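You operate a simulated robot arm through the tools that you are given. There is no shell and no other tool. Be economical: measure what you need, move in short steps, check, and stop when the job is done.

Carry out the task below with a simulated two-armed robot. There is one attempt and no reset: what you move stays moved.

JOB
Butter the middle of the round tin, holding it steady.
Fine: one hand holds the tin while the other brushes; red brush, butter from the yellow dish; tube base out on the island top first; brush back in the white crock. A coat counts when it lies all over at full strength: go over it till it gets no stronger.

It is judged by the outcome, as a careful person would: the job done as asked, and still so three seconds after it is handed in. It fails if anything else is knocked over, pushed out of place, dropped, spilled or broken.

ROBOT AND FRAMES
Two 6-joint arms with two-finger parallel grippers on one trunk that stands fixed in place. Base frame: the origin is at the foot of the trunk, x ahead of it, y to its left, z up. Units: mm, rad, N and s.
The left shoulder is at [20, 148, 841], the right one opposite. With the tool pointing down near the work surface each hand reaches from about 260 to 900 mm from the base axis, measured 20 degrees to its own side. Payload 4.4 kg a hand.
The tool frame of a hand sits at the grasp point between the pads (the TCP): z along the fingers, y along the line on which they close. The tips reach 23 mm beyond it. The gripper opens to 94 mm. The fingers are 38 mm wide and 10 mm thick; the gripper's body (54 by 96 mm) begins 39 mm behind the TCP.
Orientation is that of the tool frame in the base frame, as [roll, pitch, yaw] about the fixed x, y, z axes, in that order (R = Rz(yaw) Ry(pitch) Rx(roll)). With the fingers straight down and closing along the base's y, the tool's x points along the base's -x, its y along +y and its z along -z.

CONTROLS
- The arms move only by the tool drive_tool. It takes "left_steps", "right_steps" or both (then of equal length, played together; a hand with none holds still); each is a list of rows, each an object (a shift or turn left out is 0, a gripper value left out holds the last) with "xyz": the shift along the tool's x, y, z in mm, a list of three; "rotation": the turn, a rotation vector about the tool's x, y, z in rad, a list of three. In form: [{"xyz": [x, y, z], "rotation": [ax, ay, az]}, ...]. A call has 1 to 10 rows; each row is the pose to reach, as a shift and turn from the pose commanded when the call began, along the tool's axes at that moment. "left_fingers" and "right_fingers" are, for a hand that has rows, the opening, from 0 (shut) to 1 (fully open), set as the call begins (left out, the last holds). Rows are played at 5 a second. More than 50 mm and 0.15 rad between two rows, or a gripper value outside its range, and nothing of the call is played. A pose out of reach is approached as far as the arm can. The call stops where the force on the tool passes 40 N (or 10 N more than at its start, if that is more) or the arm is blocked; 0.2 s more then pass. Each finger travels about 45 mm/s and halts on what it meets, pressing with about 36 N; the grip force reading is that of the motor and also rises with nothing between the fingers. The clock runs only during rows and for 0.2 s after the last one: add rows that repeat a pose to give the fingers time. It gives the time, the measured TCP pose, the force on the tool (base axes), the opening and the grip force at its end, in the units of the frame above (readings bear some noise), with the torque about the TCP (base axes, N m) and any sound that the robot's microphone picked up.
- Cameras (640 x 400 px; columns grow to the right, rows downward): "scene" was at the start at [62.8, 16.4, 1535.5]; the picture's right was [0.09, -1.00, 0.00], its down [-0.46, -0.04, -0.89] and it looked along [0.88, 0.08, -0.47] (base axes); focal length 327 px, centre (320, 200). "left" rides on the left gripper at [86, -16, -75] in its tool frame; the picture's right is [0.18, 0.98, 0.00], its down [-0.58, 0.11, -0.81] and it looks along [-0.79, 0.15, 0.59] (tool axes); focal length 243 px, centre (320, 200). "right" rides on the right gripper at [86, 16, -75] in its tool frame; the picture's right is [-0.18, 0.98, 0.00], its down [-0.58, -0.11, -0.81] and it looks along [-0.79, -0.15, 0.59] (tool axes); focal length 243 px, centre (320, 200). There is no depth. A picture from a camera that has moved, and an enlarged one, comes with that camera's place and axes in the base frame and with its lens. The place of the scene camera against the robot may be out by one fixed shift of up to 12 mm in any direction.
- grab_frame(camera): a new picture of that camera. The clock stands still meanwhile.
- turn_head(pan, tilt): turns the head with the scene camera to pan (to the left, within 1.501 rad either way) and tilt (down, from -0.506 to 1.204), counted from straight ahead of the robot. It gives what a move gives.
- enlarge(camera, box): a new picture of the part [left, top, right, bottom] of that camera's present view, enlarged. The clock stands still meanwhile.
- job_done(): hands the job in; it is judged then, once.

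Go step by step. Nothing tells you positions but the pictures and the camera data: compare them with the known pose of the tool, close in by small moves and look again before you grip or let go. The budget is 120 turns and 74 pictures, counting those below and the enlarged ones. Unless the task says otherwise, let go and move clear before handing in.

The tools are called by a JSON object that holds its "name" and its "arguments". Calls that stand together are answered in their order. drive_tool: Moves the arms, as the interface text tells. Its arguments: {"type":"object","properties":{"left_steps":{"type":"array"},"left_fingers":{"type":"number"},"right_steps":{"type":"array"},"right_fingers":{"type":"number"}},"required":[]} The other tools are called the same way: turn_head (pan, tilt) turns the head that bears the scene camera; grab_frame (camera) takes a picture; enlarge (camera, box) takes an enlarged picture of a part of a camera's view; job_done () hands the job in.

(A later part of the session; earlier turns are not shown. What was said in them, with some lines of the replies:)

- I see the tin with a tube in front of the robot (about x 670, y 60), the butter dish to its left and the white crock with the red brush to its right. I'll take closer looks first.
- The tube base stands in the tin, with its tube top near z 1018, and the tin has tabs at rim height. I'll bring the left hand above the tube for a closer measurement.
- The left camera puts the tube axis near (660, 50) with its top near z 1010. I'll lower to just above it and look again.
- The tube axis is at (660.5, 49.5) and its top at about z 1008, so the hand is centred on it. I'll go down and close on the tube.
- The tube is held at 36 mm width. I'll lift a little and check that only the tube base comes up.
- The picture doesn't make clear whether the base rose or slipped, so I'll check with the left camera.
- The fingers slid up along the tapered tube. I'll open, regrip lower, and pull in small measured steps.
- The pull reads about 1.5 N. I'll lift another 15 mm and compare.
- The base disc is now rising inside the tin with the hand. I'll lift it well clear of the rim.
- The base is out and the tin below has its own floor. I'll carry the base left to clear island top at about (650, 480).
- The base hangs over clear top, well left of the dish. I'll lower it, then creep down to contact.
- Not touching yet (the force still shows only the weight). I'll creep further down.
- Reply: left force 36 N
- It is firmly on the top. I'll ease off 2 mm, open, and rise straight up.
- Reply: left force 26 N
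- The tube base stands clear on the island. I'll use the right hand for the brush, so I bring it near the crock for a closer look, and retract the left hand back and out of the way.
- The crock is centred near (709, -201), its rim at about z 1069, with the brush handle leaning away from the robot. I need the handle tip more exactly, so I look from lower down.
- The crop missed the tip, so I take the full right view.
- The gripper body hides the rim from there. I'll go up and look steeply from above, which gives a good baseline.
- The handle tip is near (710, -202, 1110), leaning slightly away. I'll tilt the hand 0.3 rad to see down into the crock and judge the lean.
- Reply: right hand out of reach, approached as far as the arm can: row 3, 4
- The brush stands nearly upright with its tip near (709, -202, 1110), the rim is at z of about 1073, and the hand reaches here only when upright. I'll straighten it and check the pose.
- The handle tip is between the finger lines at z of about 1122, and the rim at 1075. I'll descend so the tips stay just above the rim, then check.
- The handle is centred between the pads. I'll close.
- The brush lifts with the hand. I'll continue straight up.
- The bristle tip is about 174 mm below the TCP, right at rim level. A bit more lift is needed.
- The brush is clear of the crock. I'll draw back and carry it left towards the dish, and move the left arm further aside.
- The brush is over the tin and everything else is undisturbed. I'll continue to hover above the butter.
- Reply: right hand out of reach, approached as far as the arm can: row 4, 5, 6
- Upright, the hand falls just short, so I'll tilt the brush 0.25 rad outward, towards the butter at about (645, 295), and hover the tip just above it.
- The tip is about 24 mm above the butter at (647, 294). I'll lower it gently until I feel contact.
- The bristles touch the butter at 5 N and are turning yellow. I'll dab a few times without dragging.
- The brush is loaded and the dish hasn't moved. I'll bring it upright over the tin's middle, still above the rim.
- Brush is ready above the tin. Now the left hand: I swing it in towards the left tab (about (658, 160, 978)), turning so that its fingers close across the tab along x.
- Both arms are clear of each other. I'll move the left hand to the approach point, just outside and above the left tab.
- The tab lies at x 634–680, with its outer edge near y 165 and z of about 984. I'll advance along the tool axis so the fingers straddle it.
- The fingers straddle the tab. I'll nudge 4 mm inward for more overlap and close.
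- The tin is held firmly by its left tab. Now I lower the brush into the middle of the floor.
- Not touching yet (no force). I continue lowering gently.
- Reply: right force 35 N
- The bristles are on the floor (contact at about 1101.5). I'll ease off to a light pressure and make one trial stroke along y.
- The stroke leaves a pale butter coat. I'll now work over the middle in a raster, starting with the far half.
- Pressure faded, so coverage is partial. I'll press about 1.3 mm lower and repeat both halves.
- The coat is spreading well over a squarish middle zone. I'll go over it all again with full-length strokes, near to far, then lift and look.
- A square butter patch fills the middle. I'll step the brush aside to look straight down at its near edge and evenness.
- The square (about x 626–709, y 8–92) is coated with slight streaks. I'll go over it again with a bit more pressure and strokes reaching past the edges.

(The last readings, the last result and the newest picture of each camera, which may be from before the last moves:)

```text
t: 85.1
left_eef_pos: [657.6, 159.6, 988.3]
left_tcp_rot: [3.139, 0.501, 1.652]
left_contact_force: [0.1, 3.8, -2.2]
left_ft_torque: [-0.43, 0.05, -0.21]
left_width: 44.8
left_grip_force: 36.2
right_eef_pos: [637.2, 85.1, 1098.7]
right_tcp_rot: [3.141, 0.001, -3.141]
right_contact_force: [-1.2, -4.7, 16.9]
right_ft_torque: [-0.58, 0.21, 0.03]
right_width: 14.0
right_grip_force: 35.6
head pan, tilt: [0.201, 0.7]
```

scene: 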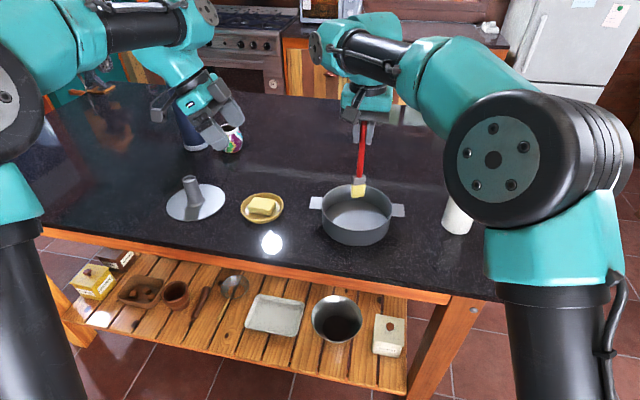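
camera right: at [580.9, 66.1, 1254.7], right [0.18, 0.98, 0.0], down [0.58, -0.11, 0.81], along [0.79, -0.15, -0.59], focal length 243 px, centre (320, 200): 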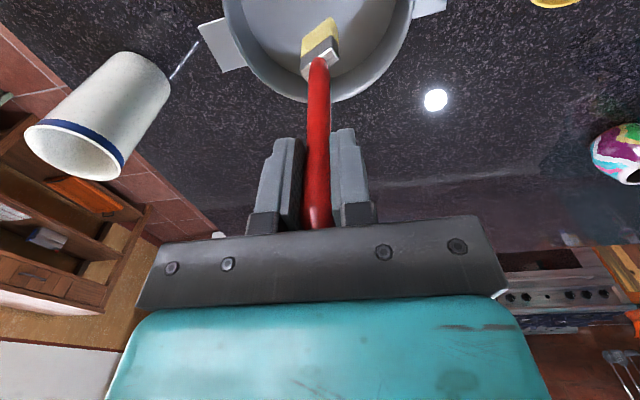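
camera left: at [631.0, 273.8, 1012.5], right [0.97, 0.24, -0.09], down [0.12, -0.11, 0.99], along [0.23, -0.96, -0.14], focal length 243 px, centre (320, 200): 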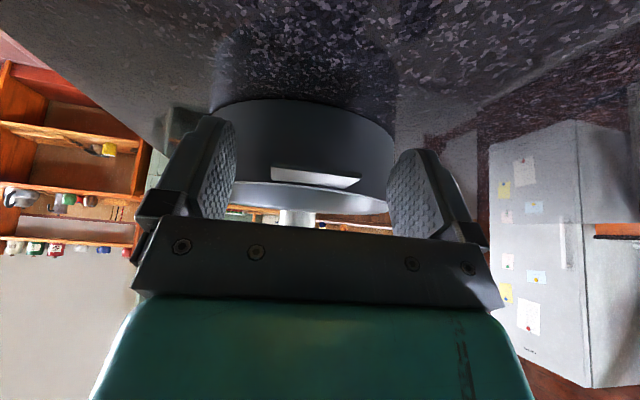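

Contact was good throughout. One return raster, then I'll lift and inspect.

{"name": "drive_tool", "arguments": {"right_steps": [{"xyz": [-6, 0, 0]}, {"xyz": [-6, -34, 0]}, {"xyz": [-6, -68, 0]}, {"xyz": [-18, -68, 0]}, {"xyz": [-18, -34, 0]}, {"xyz": [-18, 0, 0]}, {"xyz": [-30, 0, 0]}, {"xyz": [-30, -34, 0]}, {"xyz": [-30, -68, 0]}, {"xyz": [-42, -68, 0]}]}}

{"name": "drive_tool", "arguments": {"right_steps": [{"xyz": [0, 34, 0]}, {"xyz": [0, 68, 0]}, {"xyz": [-12, 68, 0]}, {"xyz": [-12, 34, 0]}, {"xyz": [-12, 0, 0]}, {"xyz": [-24, 0, 0]}, {"xyz": [-24, 34, 0]}, {"xyz": [-24, 68, 0]}, {"xyz": [-30, 68, 0]}, {"xyz": [-30, 34, 0]}]}}

{"name": "drive_tool", "arguments": {"right_steps": [{"xyz": [0, -34, 0]}, {"xyz": [15, -10, -25]}, {"xyz": [30, -10, -70]}, {"xyz": [60, -20, -110]}, {"xyz": [100, -40, -130]}, {"xyz": [110, -70, -130]}, {"xyz": [110, -70, -130]}]}}

{"name": "enlarge", "arguments": {"camera": "right", "box": [300, 0, 480, 130]}}

```text
t: 87.3
left_eef_pos: [656.9, 160.0, 988.6]
left_tcp_rot: [3.14, 0.501, 1.651]
left_contact_force: [1.4, 0.8, 0.4]
left_ft_torque: [-0.2, 0.13, 0.01]
left_width: 44.6
left_grip_force: 36.0
right_eef_pos: [679.3, 17.5, 1100.4]
right_tcp_rot: [3.141, 0.001, -3.142]
right_contact_force: [0.5, -0.6, -0.4]
right_ft_torque: [-0.01, 0.02, -0.02]
right_width: 14.0
right_grip_force: 35.7
head pan, tilt: [0.201, 0.7]
```

```text
t: 89.5
left_eef_pos: [656.1, 158.9, 988.2]
left_tcp_rot: [3.141, 0.502, 1.651]
left_contact_force: [0.6, -0.4, 1.4]
left_ft_torque: [0.05, -0.03, -0.01]
left_width: 44.7
left_grip_force: 36.2
right_eef_pos: [708.8, 52.8, 1099.1]
right_tcp_rot: [-3.14, 0.001, 3.14]
right_contact_force: [-0.1, 0.3, -0.8]
right_ft_torque: [-0.01, 0.0, -0.01]
right_width: 14.0
right_grip_force: 36.2
head pan, tilt: [0.201, 0.7]
```

```text
refused: row 4 steps farther than a row can; nothing moved
```

```text
3.08 times, centred on (390, 65) of right
camera zoom: at [622.7, 68.1, 1174.1], right [0.18, 0.98, 0.0], down [0.58, -0.11, 0.81], along [0.79, -0.15, -0.59], focal length 746 px, centre (105, 615)
```

zoom: 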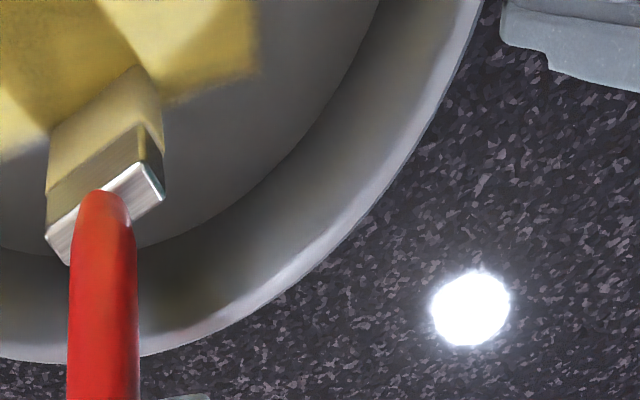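

The brush overshoots the patch's far edge without marking it, so the zone itself is bounded. I lift out and inspect.

{"name": "drive_tool", "arguments": {"right_steps": [{"xyz": [10, -10, -25]}, {"xyz": [25, -20, -65]}, {"xyz": [50, -30, -100]}, {"xyz": [80, -45, -130]}, {"xyz": [110, -70, -130]}, {"xyz": [110, -70, -130]}]}}

{"name": "enlarge", "arguments": {"camera": "right", "box": [300, 0, 480, 130]}}

```text
t: 90.9
left_eef_pos: [657.8, 159.1, 987.8]
left_tcp_rot: [3.139, 0.499, 1.653]
left_contact_force: [-0.4, 0.2, 1.8]
left_ft_torque: [0.09, -0.03, -0.03]
left_width: 44.7
left_grip_force: 36.2
right_eef_pos: [598.0, -18.9, 1229.5]
right_tcp_rot: [-3.141, 0.0, -3.141]
right_contact_force: [-0.6, -0.5, -0.3]
right_ft_torque: [-0.01, 0.01, 0.0]
right_width: 13.8
right_grip_force: 36.0
head pan, tilt: [0.201, 0.7]
```

```text
3.08 times, centred on (390, 65) of right
camera zoom: at [511.9, -3.1, 1303.6], right [0.18, 0.98, 0.0], down [0.58, -0.11, 0.81], along [0.79, -0.15, -0.59], focal length 746 px, centre (105, 615)
```

zoom: 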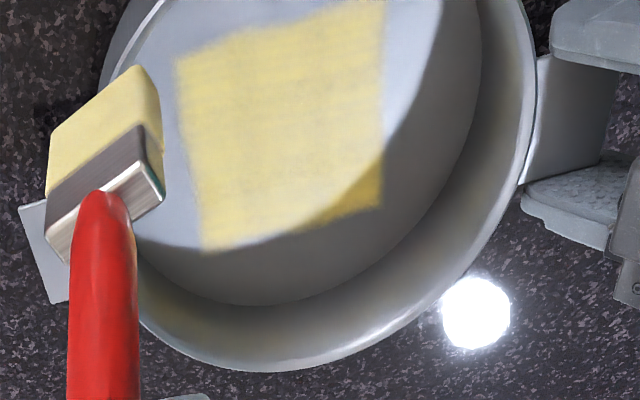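

The coat now looks even and butter-coloured. To be sure it gets no stronger, one more full pass with firm contact.

{"name": "drive_tool", "arguments": {"right_steps": [{"xyz": [-45, 12, 0]}, {"xyz": [-90, 26, 0]}, {"xyz": [-112, 36, 30]}, {"xyz": [-112, 36, 75]}, {"xyz": [-112, 36, 115]}, {"xyz": [-112, 36, 127]}, {"xyz": [-112, 36, 130.5]}, {"xyz": [-112, 36, 131.7]}]}}

{"name": "drive_tool", "arguments": {"right_steps": [{"xyz": [0, 34, 0]}, {"xyz": [0, 68, 0]}, {"xyz": [12, 68, 0]}, {"xyz": [12, 34, 0]}, {"xyz": [12, 0, 0]}, {"xyz": [24, 0, 0]}, {"xyz": [24, 34, 0]}, {"xyz": [24, 68, 0]}, {"xyz": [36, 68, 0]}, {"xyz": [36, 34, 0]}]}}

{"name": "drive_tool", "arguments": {"right_steps": [{"xyz": [0, -34, 0.3]}, {"xyz": [12, -34, 0.3]}, {"xyz": [12, 0, 0.3]}, {"xyz": [12, 34, 0.3]}, {"xyz": [24, 34, 0.3]}, {"xyz": [24, 0, 0.3]}, {"xyz": [24, -34, 0.3]}, {"xyz": [36, -34, 0.3]}, {"xyz": [36, 0, 0.3]}, {"xyz": [36, 34, 0.3]}]}}

{"name": "drive_tool", "arguments": {"right_steps": [{"xyz": [-10, -20, -25]}, {"xyz": [0, -45, -65]}, {"xyz": [20, -75, -100]}, {"xyz": [38, -104, -130]}, {"xyz": [38, -104, -130]}]}}

{"name": "enlarge", "arguments": {"camera": "right", "box": [300, 0, 480, 130]}}

```text
t: 92.7
left_eef_pos: [657.7, 159.9, 989.2]
left_tcp_rot: [3.139, 0.502, 1.65]
left_contact_force: [0.7, -1.0, -0.4]
left_ft_torque: [0.07, 0.05, 0.07]
left_width: 44.5
left_grip_force: 35.6
right_eef_pos: [712.2, 16.6, 1098.6]
right_tcp_rot: [-3.141, 0.0, 3.141]
right_contact_force: [-1.1, -0.4, 4.6]
right_ft_torque: [-0.05, 0.12, -0.03]
right_width: 14.2
right_grip_force: 36.3
head pan, tilt: [0.201, 0.7]
```

```text
t: 94.9
left_eef_pos: [657.5, 160.2, 988.4]
left_tcp_rot: [3.139, 0.5, 1.65]
left_contact_force: [1.6, -1.7, -1.2]
left_ft_torque: [0.32, 0.13, -0.06]
left_width: 44.8
left_grip_force: 36.1
right_eef_pos: [674.1, 51.8, 1098.4]
right_tcp_rot: [-3.141, 0.0, 3.141]
right_contact_force: [-0.4, 5.9, 18.3]
right_ft_torque: [0.68, 0.01, 0.0]
right_width: 13.5
right_grip_force: 36.0
head pan, tilt: [0.201, 0.7]
```

```text
t: 97.1
left_eef_pos: [658.6, 159.6, 988.4]
left_tcp_rot: [3.14, 0.501, 1.65]
left_contact_force: [-1.4, 0.9, -2.5]
left_ft_torque: [-0.09, 0.28, -0.26]
left_width: 44.6
left_grip_force: 36.1
right_eef_pos: [639.5, 86.1, 1097.9]
right_tcp_rot: [3.14, -0.002, -3.14]
right_contact_force: [-0.5, -3.4, 8.6]
right_ft_torque: [-0.39, 0.2, 0.02]
right_width: 13.9
right_grip_force: 36.4
head pan, tilt: [0.201, 0.7]
```

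```text
refused: row 3 steps farther than a row can; nothing moved
```

```text
3.08 times, centred on (390, 65) of right
camera zoom: at [553.0, 102.3, 1171.4], right [0.18, 0.98, 0.0], down [0.58, -0.11, 0.81], along [0.79, -0.15, -0.59], focal length 746 px, centre (105, 615)
```

zoom: 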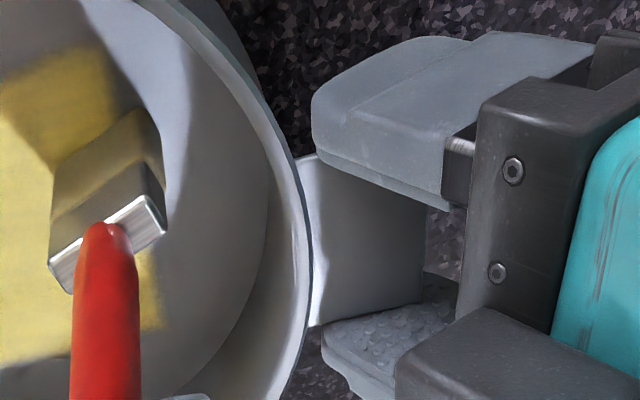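

I lift out in smaller steps and compare.

{"name": "drive_tool", "arguments": {"right_steps": [{"xyz": [-5, -15, -25]}, {"xyz": [-5, -35, -65]}, {"xyz": [10, -60, -95]}, {"xyz": [25, -80, -130]}, {"xyz": [41, -105, -131]}, {"xyz": [41, -105, -131]}]}}

{"name": "enlarge", "arguments": {"camera": "right", "box": [300, 0, 480, 130]}}

```text
t: 98.5
left_eef_pos: [657.7, 159.5, 988.0]
left_tcp_rot: [3.14, 0.501, 1.652]
left_contact_force: [0.7, 0.5, 0.4]
left_ft_torque: [-0.07, 0.05, -0.05]
left_width: 45.0
left_grip_force: 35.8
right_eef_pos: [597.5, -19.2, 1227.8]
right_tcp_rot: [3.14, 0.001, -3.141]
right_contact_force: [-0.5, 0.6, -2.0]
right_ft_torque: [0.03, -0.03, 0.02]
right_width: 13.7
right_grip_force: 35.9
head pan, tilt: [0.201, 0.7]
```

```text
3.08 times, centred on (390, 65) of right
camera zoom: at [511.0, -3.1, 1302.0], right [0.18, 0.98, 0.0], down [0.58, -0.11, 0.81], along [0.79, -0.15, -0.59], focal length 746 px, centre (105, 615)
```

zoom: 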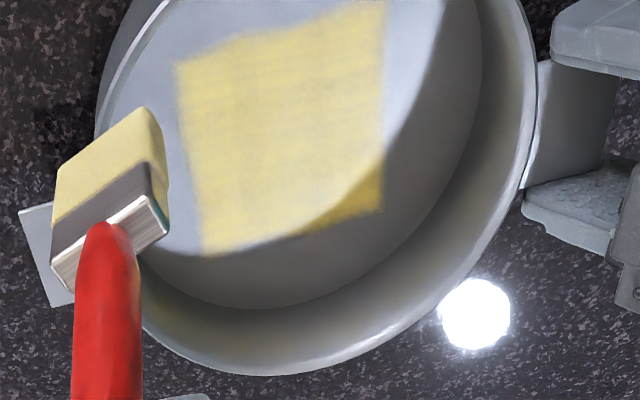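

The coat looks unchanged from the previous pass. I check the bristle load and the coat once in the scene camera before deciding on a second dip.

{"name": "enlarge", "arguments": {"camera": "scene", "box": [300, 130, 420, 260]}}

```text
3.08 times, centred on (360, 195) of scene
camera zoom: at [55.1, 25.2, 1516.4], right [0.2, -0.98, 0.0], down [-0.63, -0.13, -0.76], along [0.75, 0.15, -0.64], focal length 1007 px, centre (197, 215)
```

zoom: 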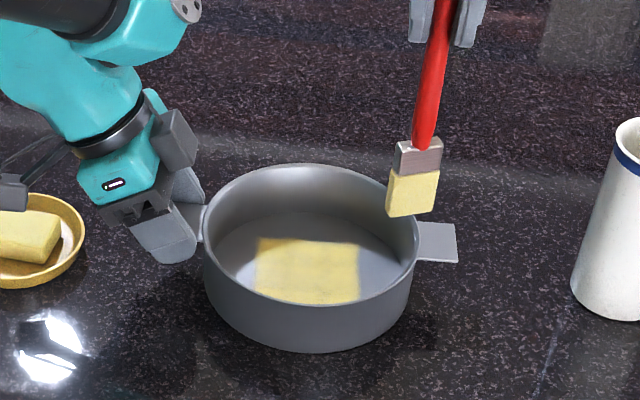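

The coat is now uniform and as yellow as the butter itself, so the brushing is done. I carry the brush back: first sideways and up behind the crock, then over it.

{"name": "drive_tool", "arguments": {"right_steps": [{"xyz": [0, -40, -12]}, {"xyz": [0, -85, -24]}, {"xyz": [0, -130, -36]}, {"xyz": [0, -179, -45]}, {"xyz": [0, -179, -45]}]}}

{"name": "drive_tool", "arguments": {"right_steps": [{"xyz": [-25, 0, 0]}, {"xyz": [-55, 0, 0]}, {"xyz": [-80, 0, 0]}, {"xyz": [-97, 0, 0]}, {"xyz": [-97, 0, 0]}]}}

{"name": "turn_head", "arguments": {"pan": -0.15, "tilt": 0.6}}

{"name": "enlarge", "arguments": {"camera": "scene", "box": [290, 60, 440, 260]}}

{"name": "enlarge", "arguments": {"camera": "right", "box": [240, 0, 400, 120]}}

```text
t: 99.7
left_eef_pos: [658.3, 160.3, 987.7]
left_tcp_rot: [3.14, 0.5, 1.65]
left_contact_force: [-0.4, 1.3, 1.4]
left_ft_torque: [-0.17, -0.03, 0.04]
left_width: 44.8
left_grip_force: 35.6
right_eef_pos: [597.1, -199.4, 1271.9]
right_tcp_rot: [-3.141, 0.001, 3.141]
right_contact_force: [0.1, 0.5, -0.1]
right_ft_torque: [0.0, 0.01, -0.01]
right_width: 14.1
right_grip_force: 35.8
head pan, tilt: [0.201, 0.7]
```

```text
t: 100.9
left_eef_pos: [657.7, 160.0, 987.2]
left_tcp_rot: [3.138, 0.499, 1.65]
left_contact_force: [-1.1, 0.5, 1.7]
left_ft_torque: [-0.09, -0.02, -0.12]
left_width: 44.8
left_grip_force: 35.9
right_eef_pos: [696.2, -200.4, 1274.5]
right_tcp_rot: [3.141, -0.001, -3.14]
right_contact_force: [0.5, -0.3, -0.7]
right_ft_torque: [0.01, 0.02, -0.02]
right_width: 14.1
right_grip_force: 35.6
head pan, tilt: [0.201, 0.7]
```

```text
t: 101.8
left_eef_pos: [657.2, 159.1, 988.1]
left_tcp_rot: [3.14, 0.501, 1.649]
left_contact_force: [0.0, -1.2, 0.5]
left_ft_torque: [-0.01, 0.03, -0.07]
left_width: 44.5
left_grip_force: 35.8
right_eef_pos: [694.7, -198.8, 1273.5]
right_tcp_rot: [-3.141, 0.001, -3.14]
right_contact_force: [-1.0, 0.2, -1.1]
right_ft_torque: [0.02, 0.0, 0.02]
right_width: 13.9
right_grip_force: 35.9
head pan, tilt: [-0.15, 0.6]
```

```text
2.00 times, centred on (365, 160) of scene
camera zoom: at [59.3, -4.9, 1525.1], right [-0.15, -0.99, 0.0], down [-0.56, 0.08, -0.82], along [0.82, -0.12, -0.57], focal length 654 px, centre (230, 280)
```

zoom: 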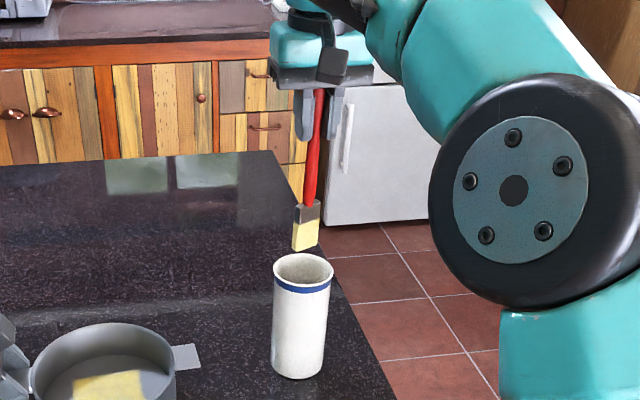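

```text
3.33 times, centred on (320, 60) of right
camera zoom: at [608.3, -183.4, 1347.5], right [0.18, 0.98, 0.0], down [0.58, -0.11, 0.81], along [0.79, -0.15, -0.59], focal length 809 px, centre (320, 667)
```

zoom: 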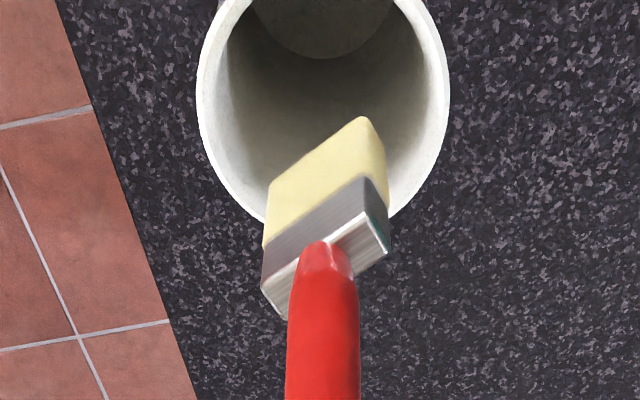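

The bristle tip is centred over the crock mouth. I'll lower the brush straight in.

{"name": "drive_tool", "arguments": {"right_steps": [{"xyz": [0, 2, 20]}, {"xyz": [0, 2, 45]}, {"xyz": [0, 2, 70]}, {"xyz": [0, 2, 95]}, {"xyz": [0, 2, 120]}, {"xyz": [0, 2, 140]}, {"xyz": [0, 2, 155]}, {"xyz": [0, 2, 162]}, {"xyz": [0, 2, 166]}]}}

{"name": "enlarge", "arguments": {"camera": "scene", "box": [310, 140, 400, 260]}}

{"name": "enlarge", "arguments": {"camera": "right", "box": [200, 40, 460, 240]}}

```text
t: 103.8
left_eef_pos: [658.5, 159.9, 988.4]
left_tcp_rot: [3.141, 0.501, 1.651]
left_contact_force: [-0.8, -0.8, 0.3]
left_ft_torque: [0.02, 0.04, -0.07]
left_width: 44.6
left_grip_force: 35.9
right_eef_pos: [695.9, -197.4, 1106.8]
right_tcp_rot: [-3.142, 0.001, -3.141]
right_contact_force: [0.1, -0.3, -0.5]
right_ft_torque: [0.01, 0.0, -0.04]
right_width: 13.7
right_grip_force: 36.0
head pan, tilt: [-0.15, 0.6]
```

```text
3.33 times, centred on (355, 200) of scene
camera zoom: at [59.3, -4.9, 1525.1], right [-0.15, -0.99, 0.0], down [-0.56, 0.08, -0.83], along [0.82, -0.12, -0.56], focal length 1091 px, centre (203, 200)
```

zoom: 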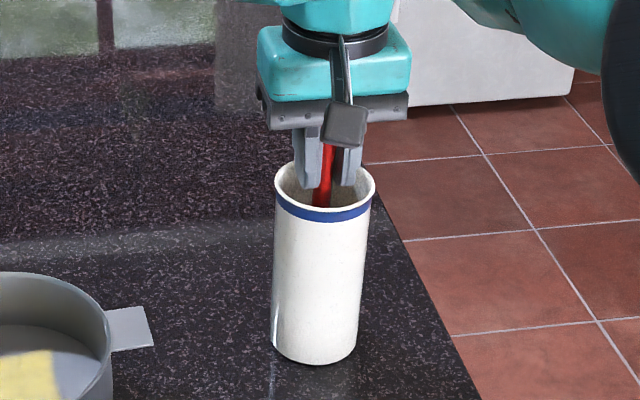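

```text
2.00 times, centred on (330, 140) of right
camera zoom: at [608.7, -181.2, 1181.6], right [0.18, 0.98, 0.0], down [0.58, -0.11, 0.81], along [0.79, -0.15, -0.59], focal length 485 px, centre (300, 320)
```

zoom: 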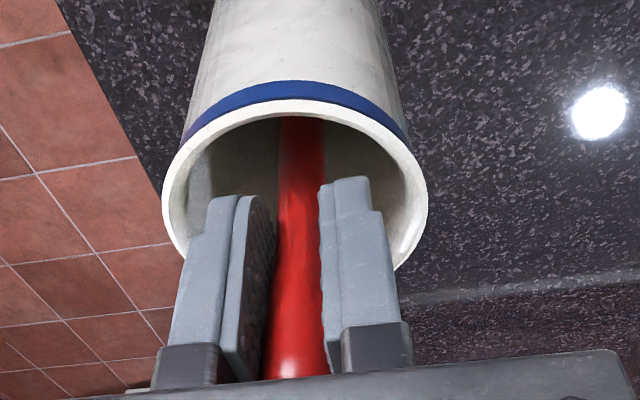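

The brush is in the crock, about 5 mm above its floor, with the fingertips above the rim. I lower 3 mm, open part way, then rise straight up.

{"name": "drive_tool", "arguments": {"right_steps": [{"xyz": [0, 0, 1.5]}, {"xyz": [0, 0, 3]}, {"xyz": [0, 0, 3]}]}}

{"name": "drive_tool", "arguments": {"right_fingers": 0.45, "right_steps": [{"xyz": [0, 0, 0]}, {"xyz": [0, 0, 0]}, {"xyz": [0, 0, 0]}, {"xyz": [0, 0, 0]}, {"xyz": [0, 0, -20]}, {"xyz": [0, 0, -45]}, {"xyz": [0, 0, -80]}, {"xyz": [0, 0, -120]}, {"xyz": [0, 0, -120]}]}}

{"name": "enlarge", "arguments": {"camera": "scene", "box": [290, 120, 410, 270]}}

```text
t: 104.6
left_eef_pos: [658.0, 160.4, 986.7]
left_tcp_rot: [3.14, 0.5, 1.651]
left_contact_force: [-0.8, -0.7, 1.0]
left_ft_torque: [-0.03, 0.01, -0.04]
left_width: 44.7
left_grip_force: 35.9
right_eef_pos: [694.8, -198.2, 1104.2]
right_tcp_rot: [-3.141, 0.001, -3.141]
right_contact_force: [0.6, 0.0, -0.7]
right_ft_torque: [-0.01, 0.02, 0.02]
right_width: 13.7
right_grip_force: 36.2
head pan, tilt: [-0.15, 0.6]
```

```text
t: 106.6
left_eef_pos: [658.6, 159.0, 988.5]
left_tcp_rot: [3.139, 0.503, 1.65]
left_contact_force: [1.1, 0.4, 1.3]
left_ft_torque: [0.05, 0.01, -0.01]
left_width: 44.5
left_grip_force: 36.1
right_eef_pos: [695.8, -197.8, 1225.0]
right_tcp_rot: [-3.141, -0.001, -3.14]
right_contact_force: [0.0, 0.2, -0.5]
right_ft_torque: [0.01, 0.01, -0.01]
right_width: 42.2
right_grip_force: 0.1
head pan, tilt: [-0.15, 0.6]
```

```text
2.67 times, centred on (350, 195) of scene
camera zoom: at [59.3, -4.9, 1525.1], right [-0.15, -0.99, 0.0], down [-0.56, 0.08, -0.83], along [0.82, -0.12, -0.56], focal length 873 px, centre (240, 213)
```

zoom: 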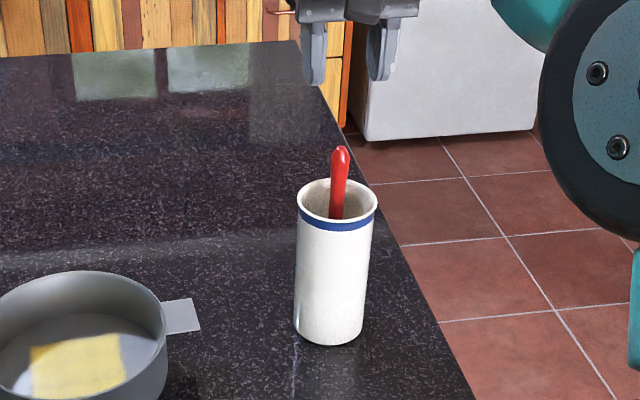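

The brush stands in the crock. Now the left hand opens and backs off along the way it came, while the right hand draws back.

{"name": "drive_tool", "arguments": {"left_fingers": 0.9, "left_steps": [{"xyz": [0, 0, 0]}, {"xyz": [0, 0, 0]}, {"xyz": [0, 0, 0]}, {"xyz": [0, 0, 0]}, {"xyz": [0, 0, 0]}, {"xyz": [0, 0, -20]}, {"xyz": [0, 0, -50]}, {"xyz": [0, 0, -85]}, {"xyz": [0, 0, -125]}, {"xyz": [0, 0, -165]}], "right_steps": [{"xyz": [0, 0, -10]}, {"xyz": [20, 0, -20]}, {"xyz": [50, 0, -20]}, {"xyz": [90, 0, -20]}, {"xyz": [130, 0, -20]}, {"xyz": [170, 0, -20]}, {"xyz": [200, 0, -20]}, {"xyz": [200, 0, -20]}, {"xyz": [200, 0, -20]}, {"xyz": [200, 0, -20]}]}}

{"name": "turn_head", "arguments": {"pan": 0.1, "tilt": 0.65}}

{"name": "grab_frame", "arguments": {"camera": "scene"}}

```text
t: 108.8
left_eef_pos: [650.9, 239.8, 1132.1]
left_tcp_rot: [3.141, 0.501, 1.65]
left_contact_force: [-0.1, 0.4, 0.0]
left_ft_torque: [-0.01, 0.01, -0.03]
left_width: 84.4
left_grip_force: 0.1
right_eef_pos: [496.3, -198.1, 1245.3]
right_tcp_rot: [3.141, 0.0, -3.14]
right_contact_force: [-0.3, -0.8, -0.5]
right_ft_torque: [0.0, 0.08, -0.04]
right_width: 42.4
right_grip_force: 0.0
head pan, tilt: [-0.15, 0.6]
```

```text
t: 109.5
left_eef_pos: [650.0, 239.3, 1131.5]
left_tcp_rot: [3.14, 0.501, 1.653]
left_contact_force: [0.1, 0.3, -0.1]
left_ft_torque: [-0.03, -0.02, 0.04]
left_width: 84.8
left_grip_force: 0.1
right_eef_pos: [496.5, -196.9, 1243.8]
right_tcp_rot: [3.142, 0.001, 3.14]
right_contact_force: [0.1, 0.1, -0.4]
right_ft_torque: [0.0, 0.04, 0.01]
right_width: 42.4
right_grip_force: 0.0
head pan, tilt: [0.099, 0.649]
```

```text
7 pictures are left
```

scene: 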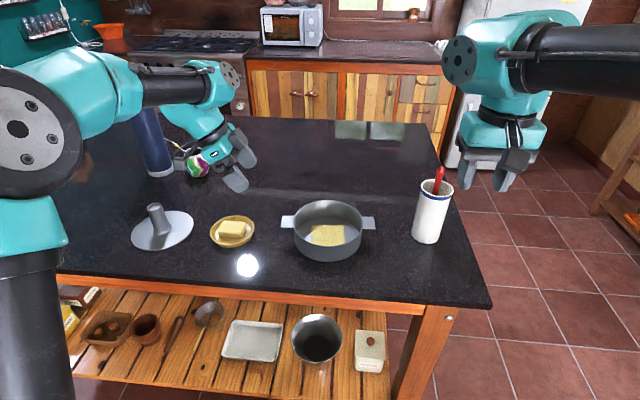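

Both hands are clear and everything stands in its place. One last close look at the tin.

{"name": "enlarge", "arguments": {"camera": "scene", "box": [275, 185, 385, 270]}}

```text
4.71 times, centred on (330, 228) of scene
camera zoom: at [58.3, 16.9, 1520.8], right [0.1, -1.0, 0.0], down [-0.6, -0.06, -0.8], along [0.79, 0.08, -0.6], focal length 1540 px, centre (273, 71)
```

zoom: 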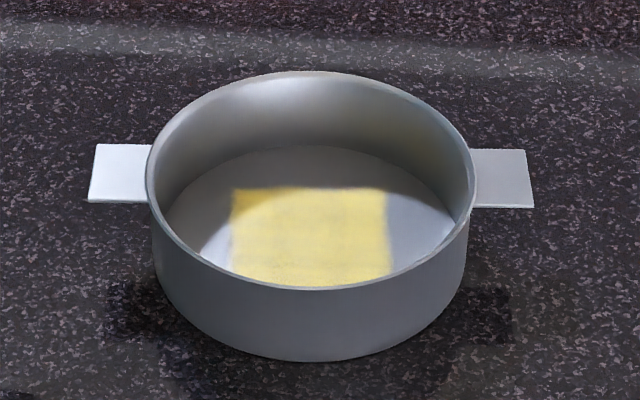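

The middle of the tin carries an even butter coat, the tube base stands on the island top, the brush is in the crock, and both hands are clear. I'm handing the job in.

{"name": "job_done", "arguments": {}}

```text
The job is handed in.
```

The middle of the tin is buttered with an even coat. The left hand held the tin by its tab throughout the brushing. The tube base is out on the island top and the red brush is back in the white crock.

I dipped the brush once. I judged the coat full because it matched the butter's colour and a further pass over it made no visible difference.
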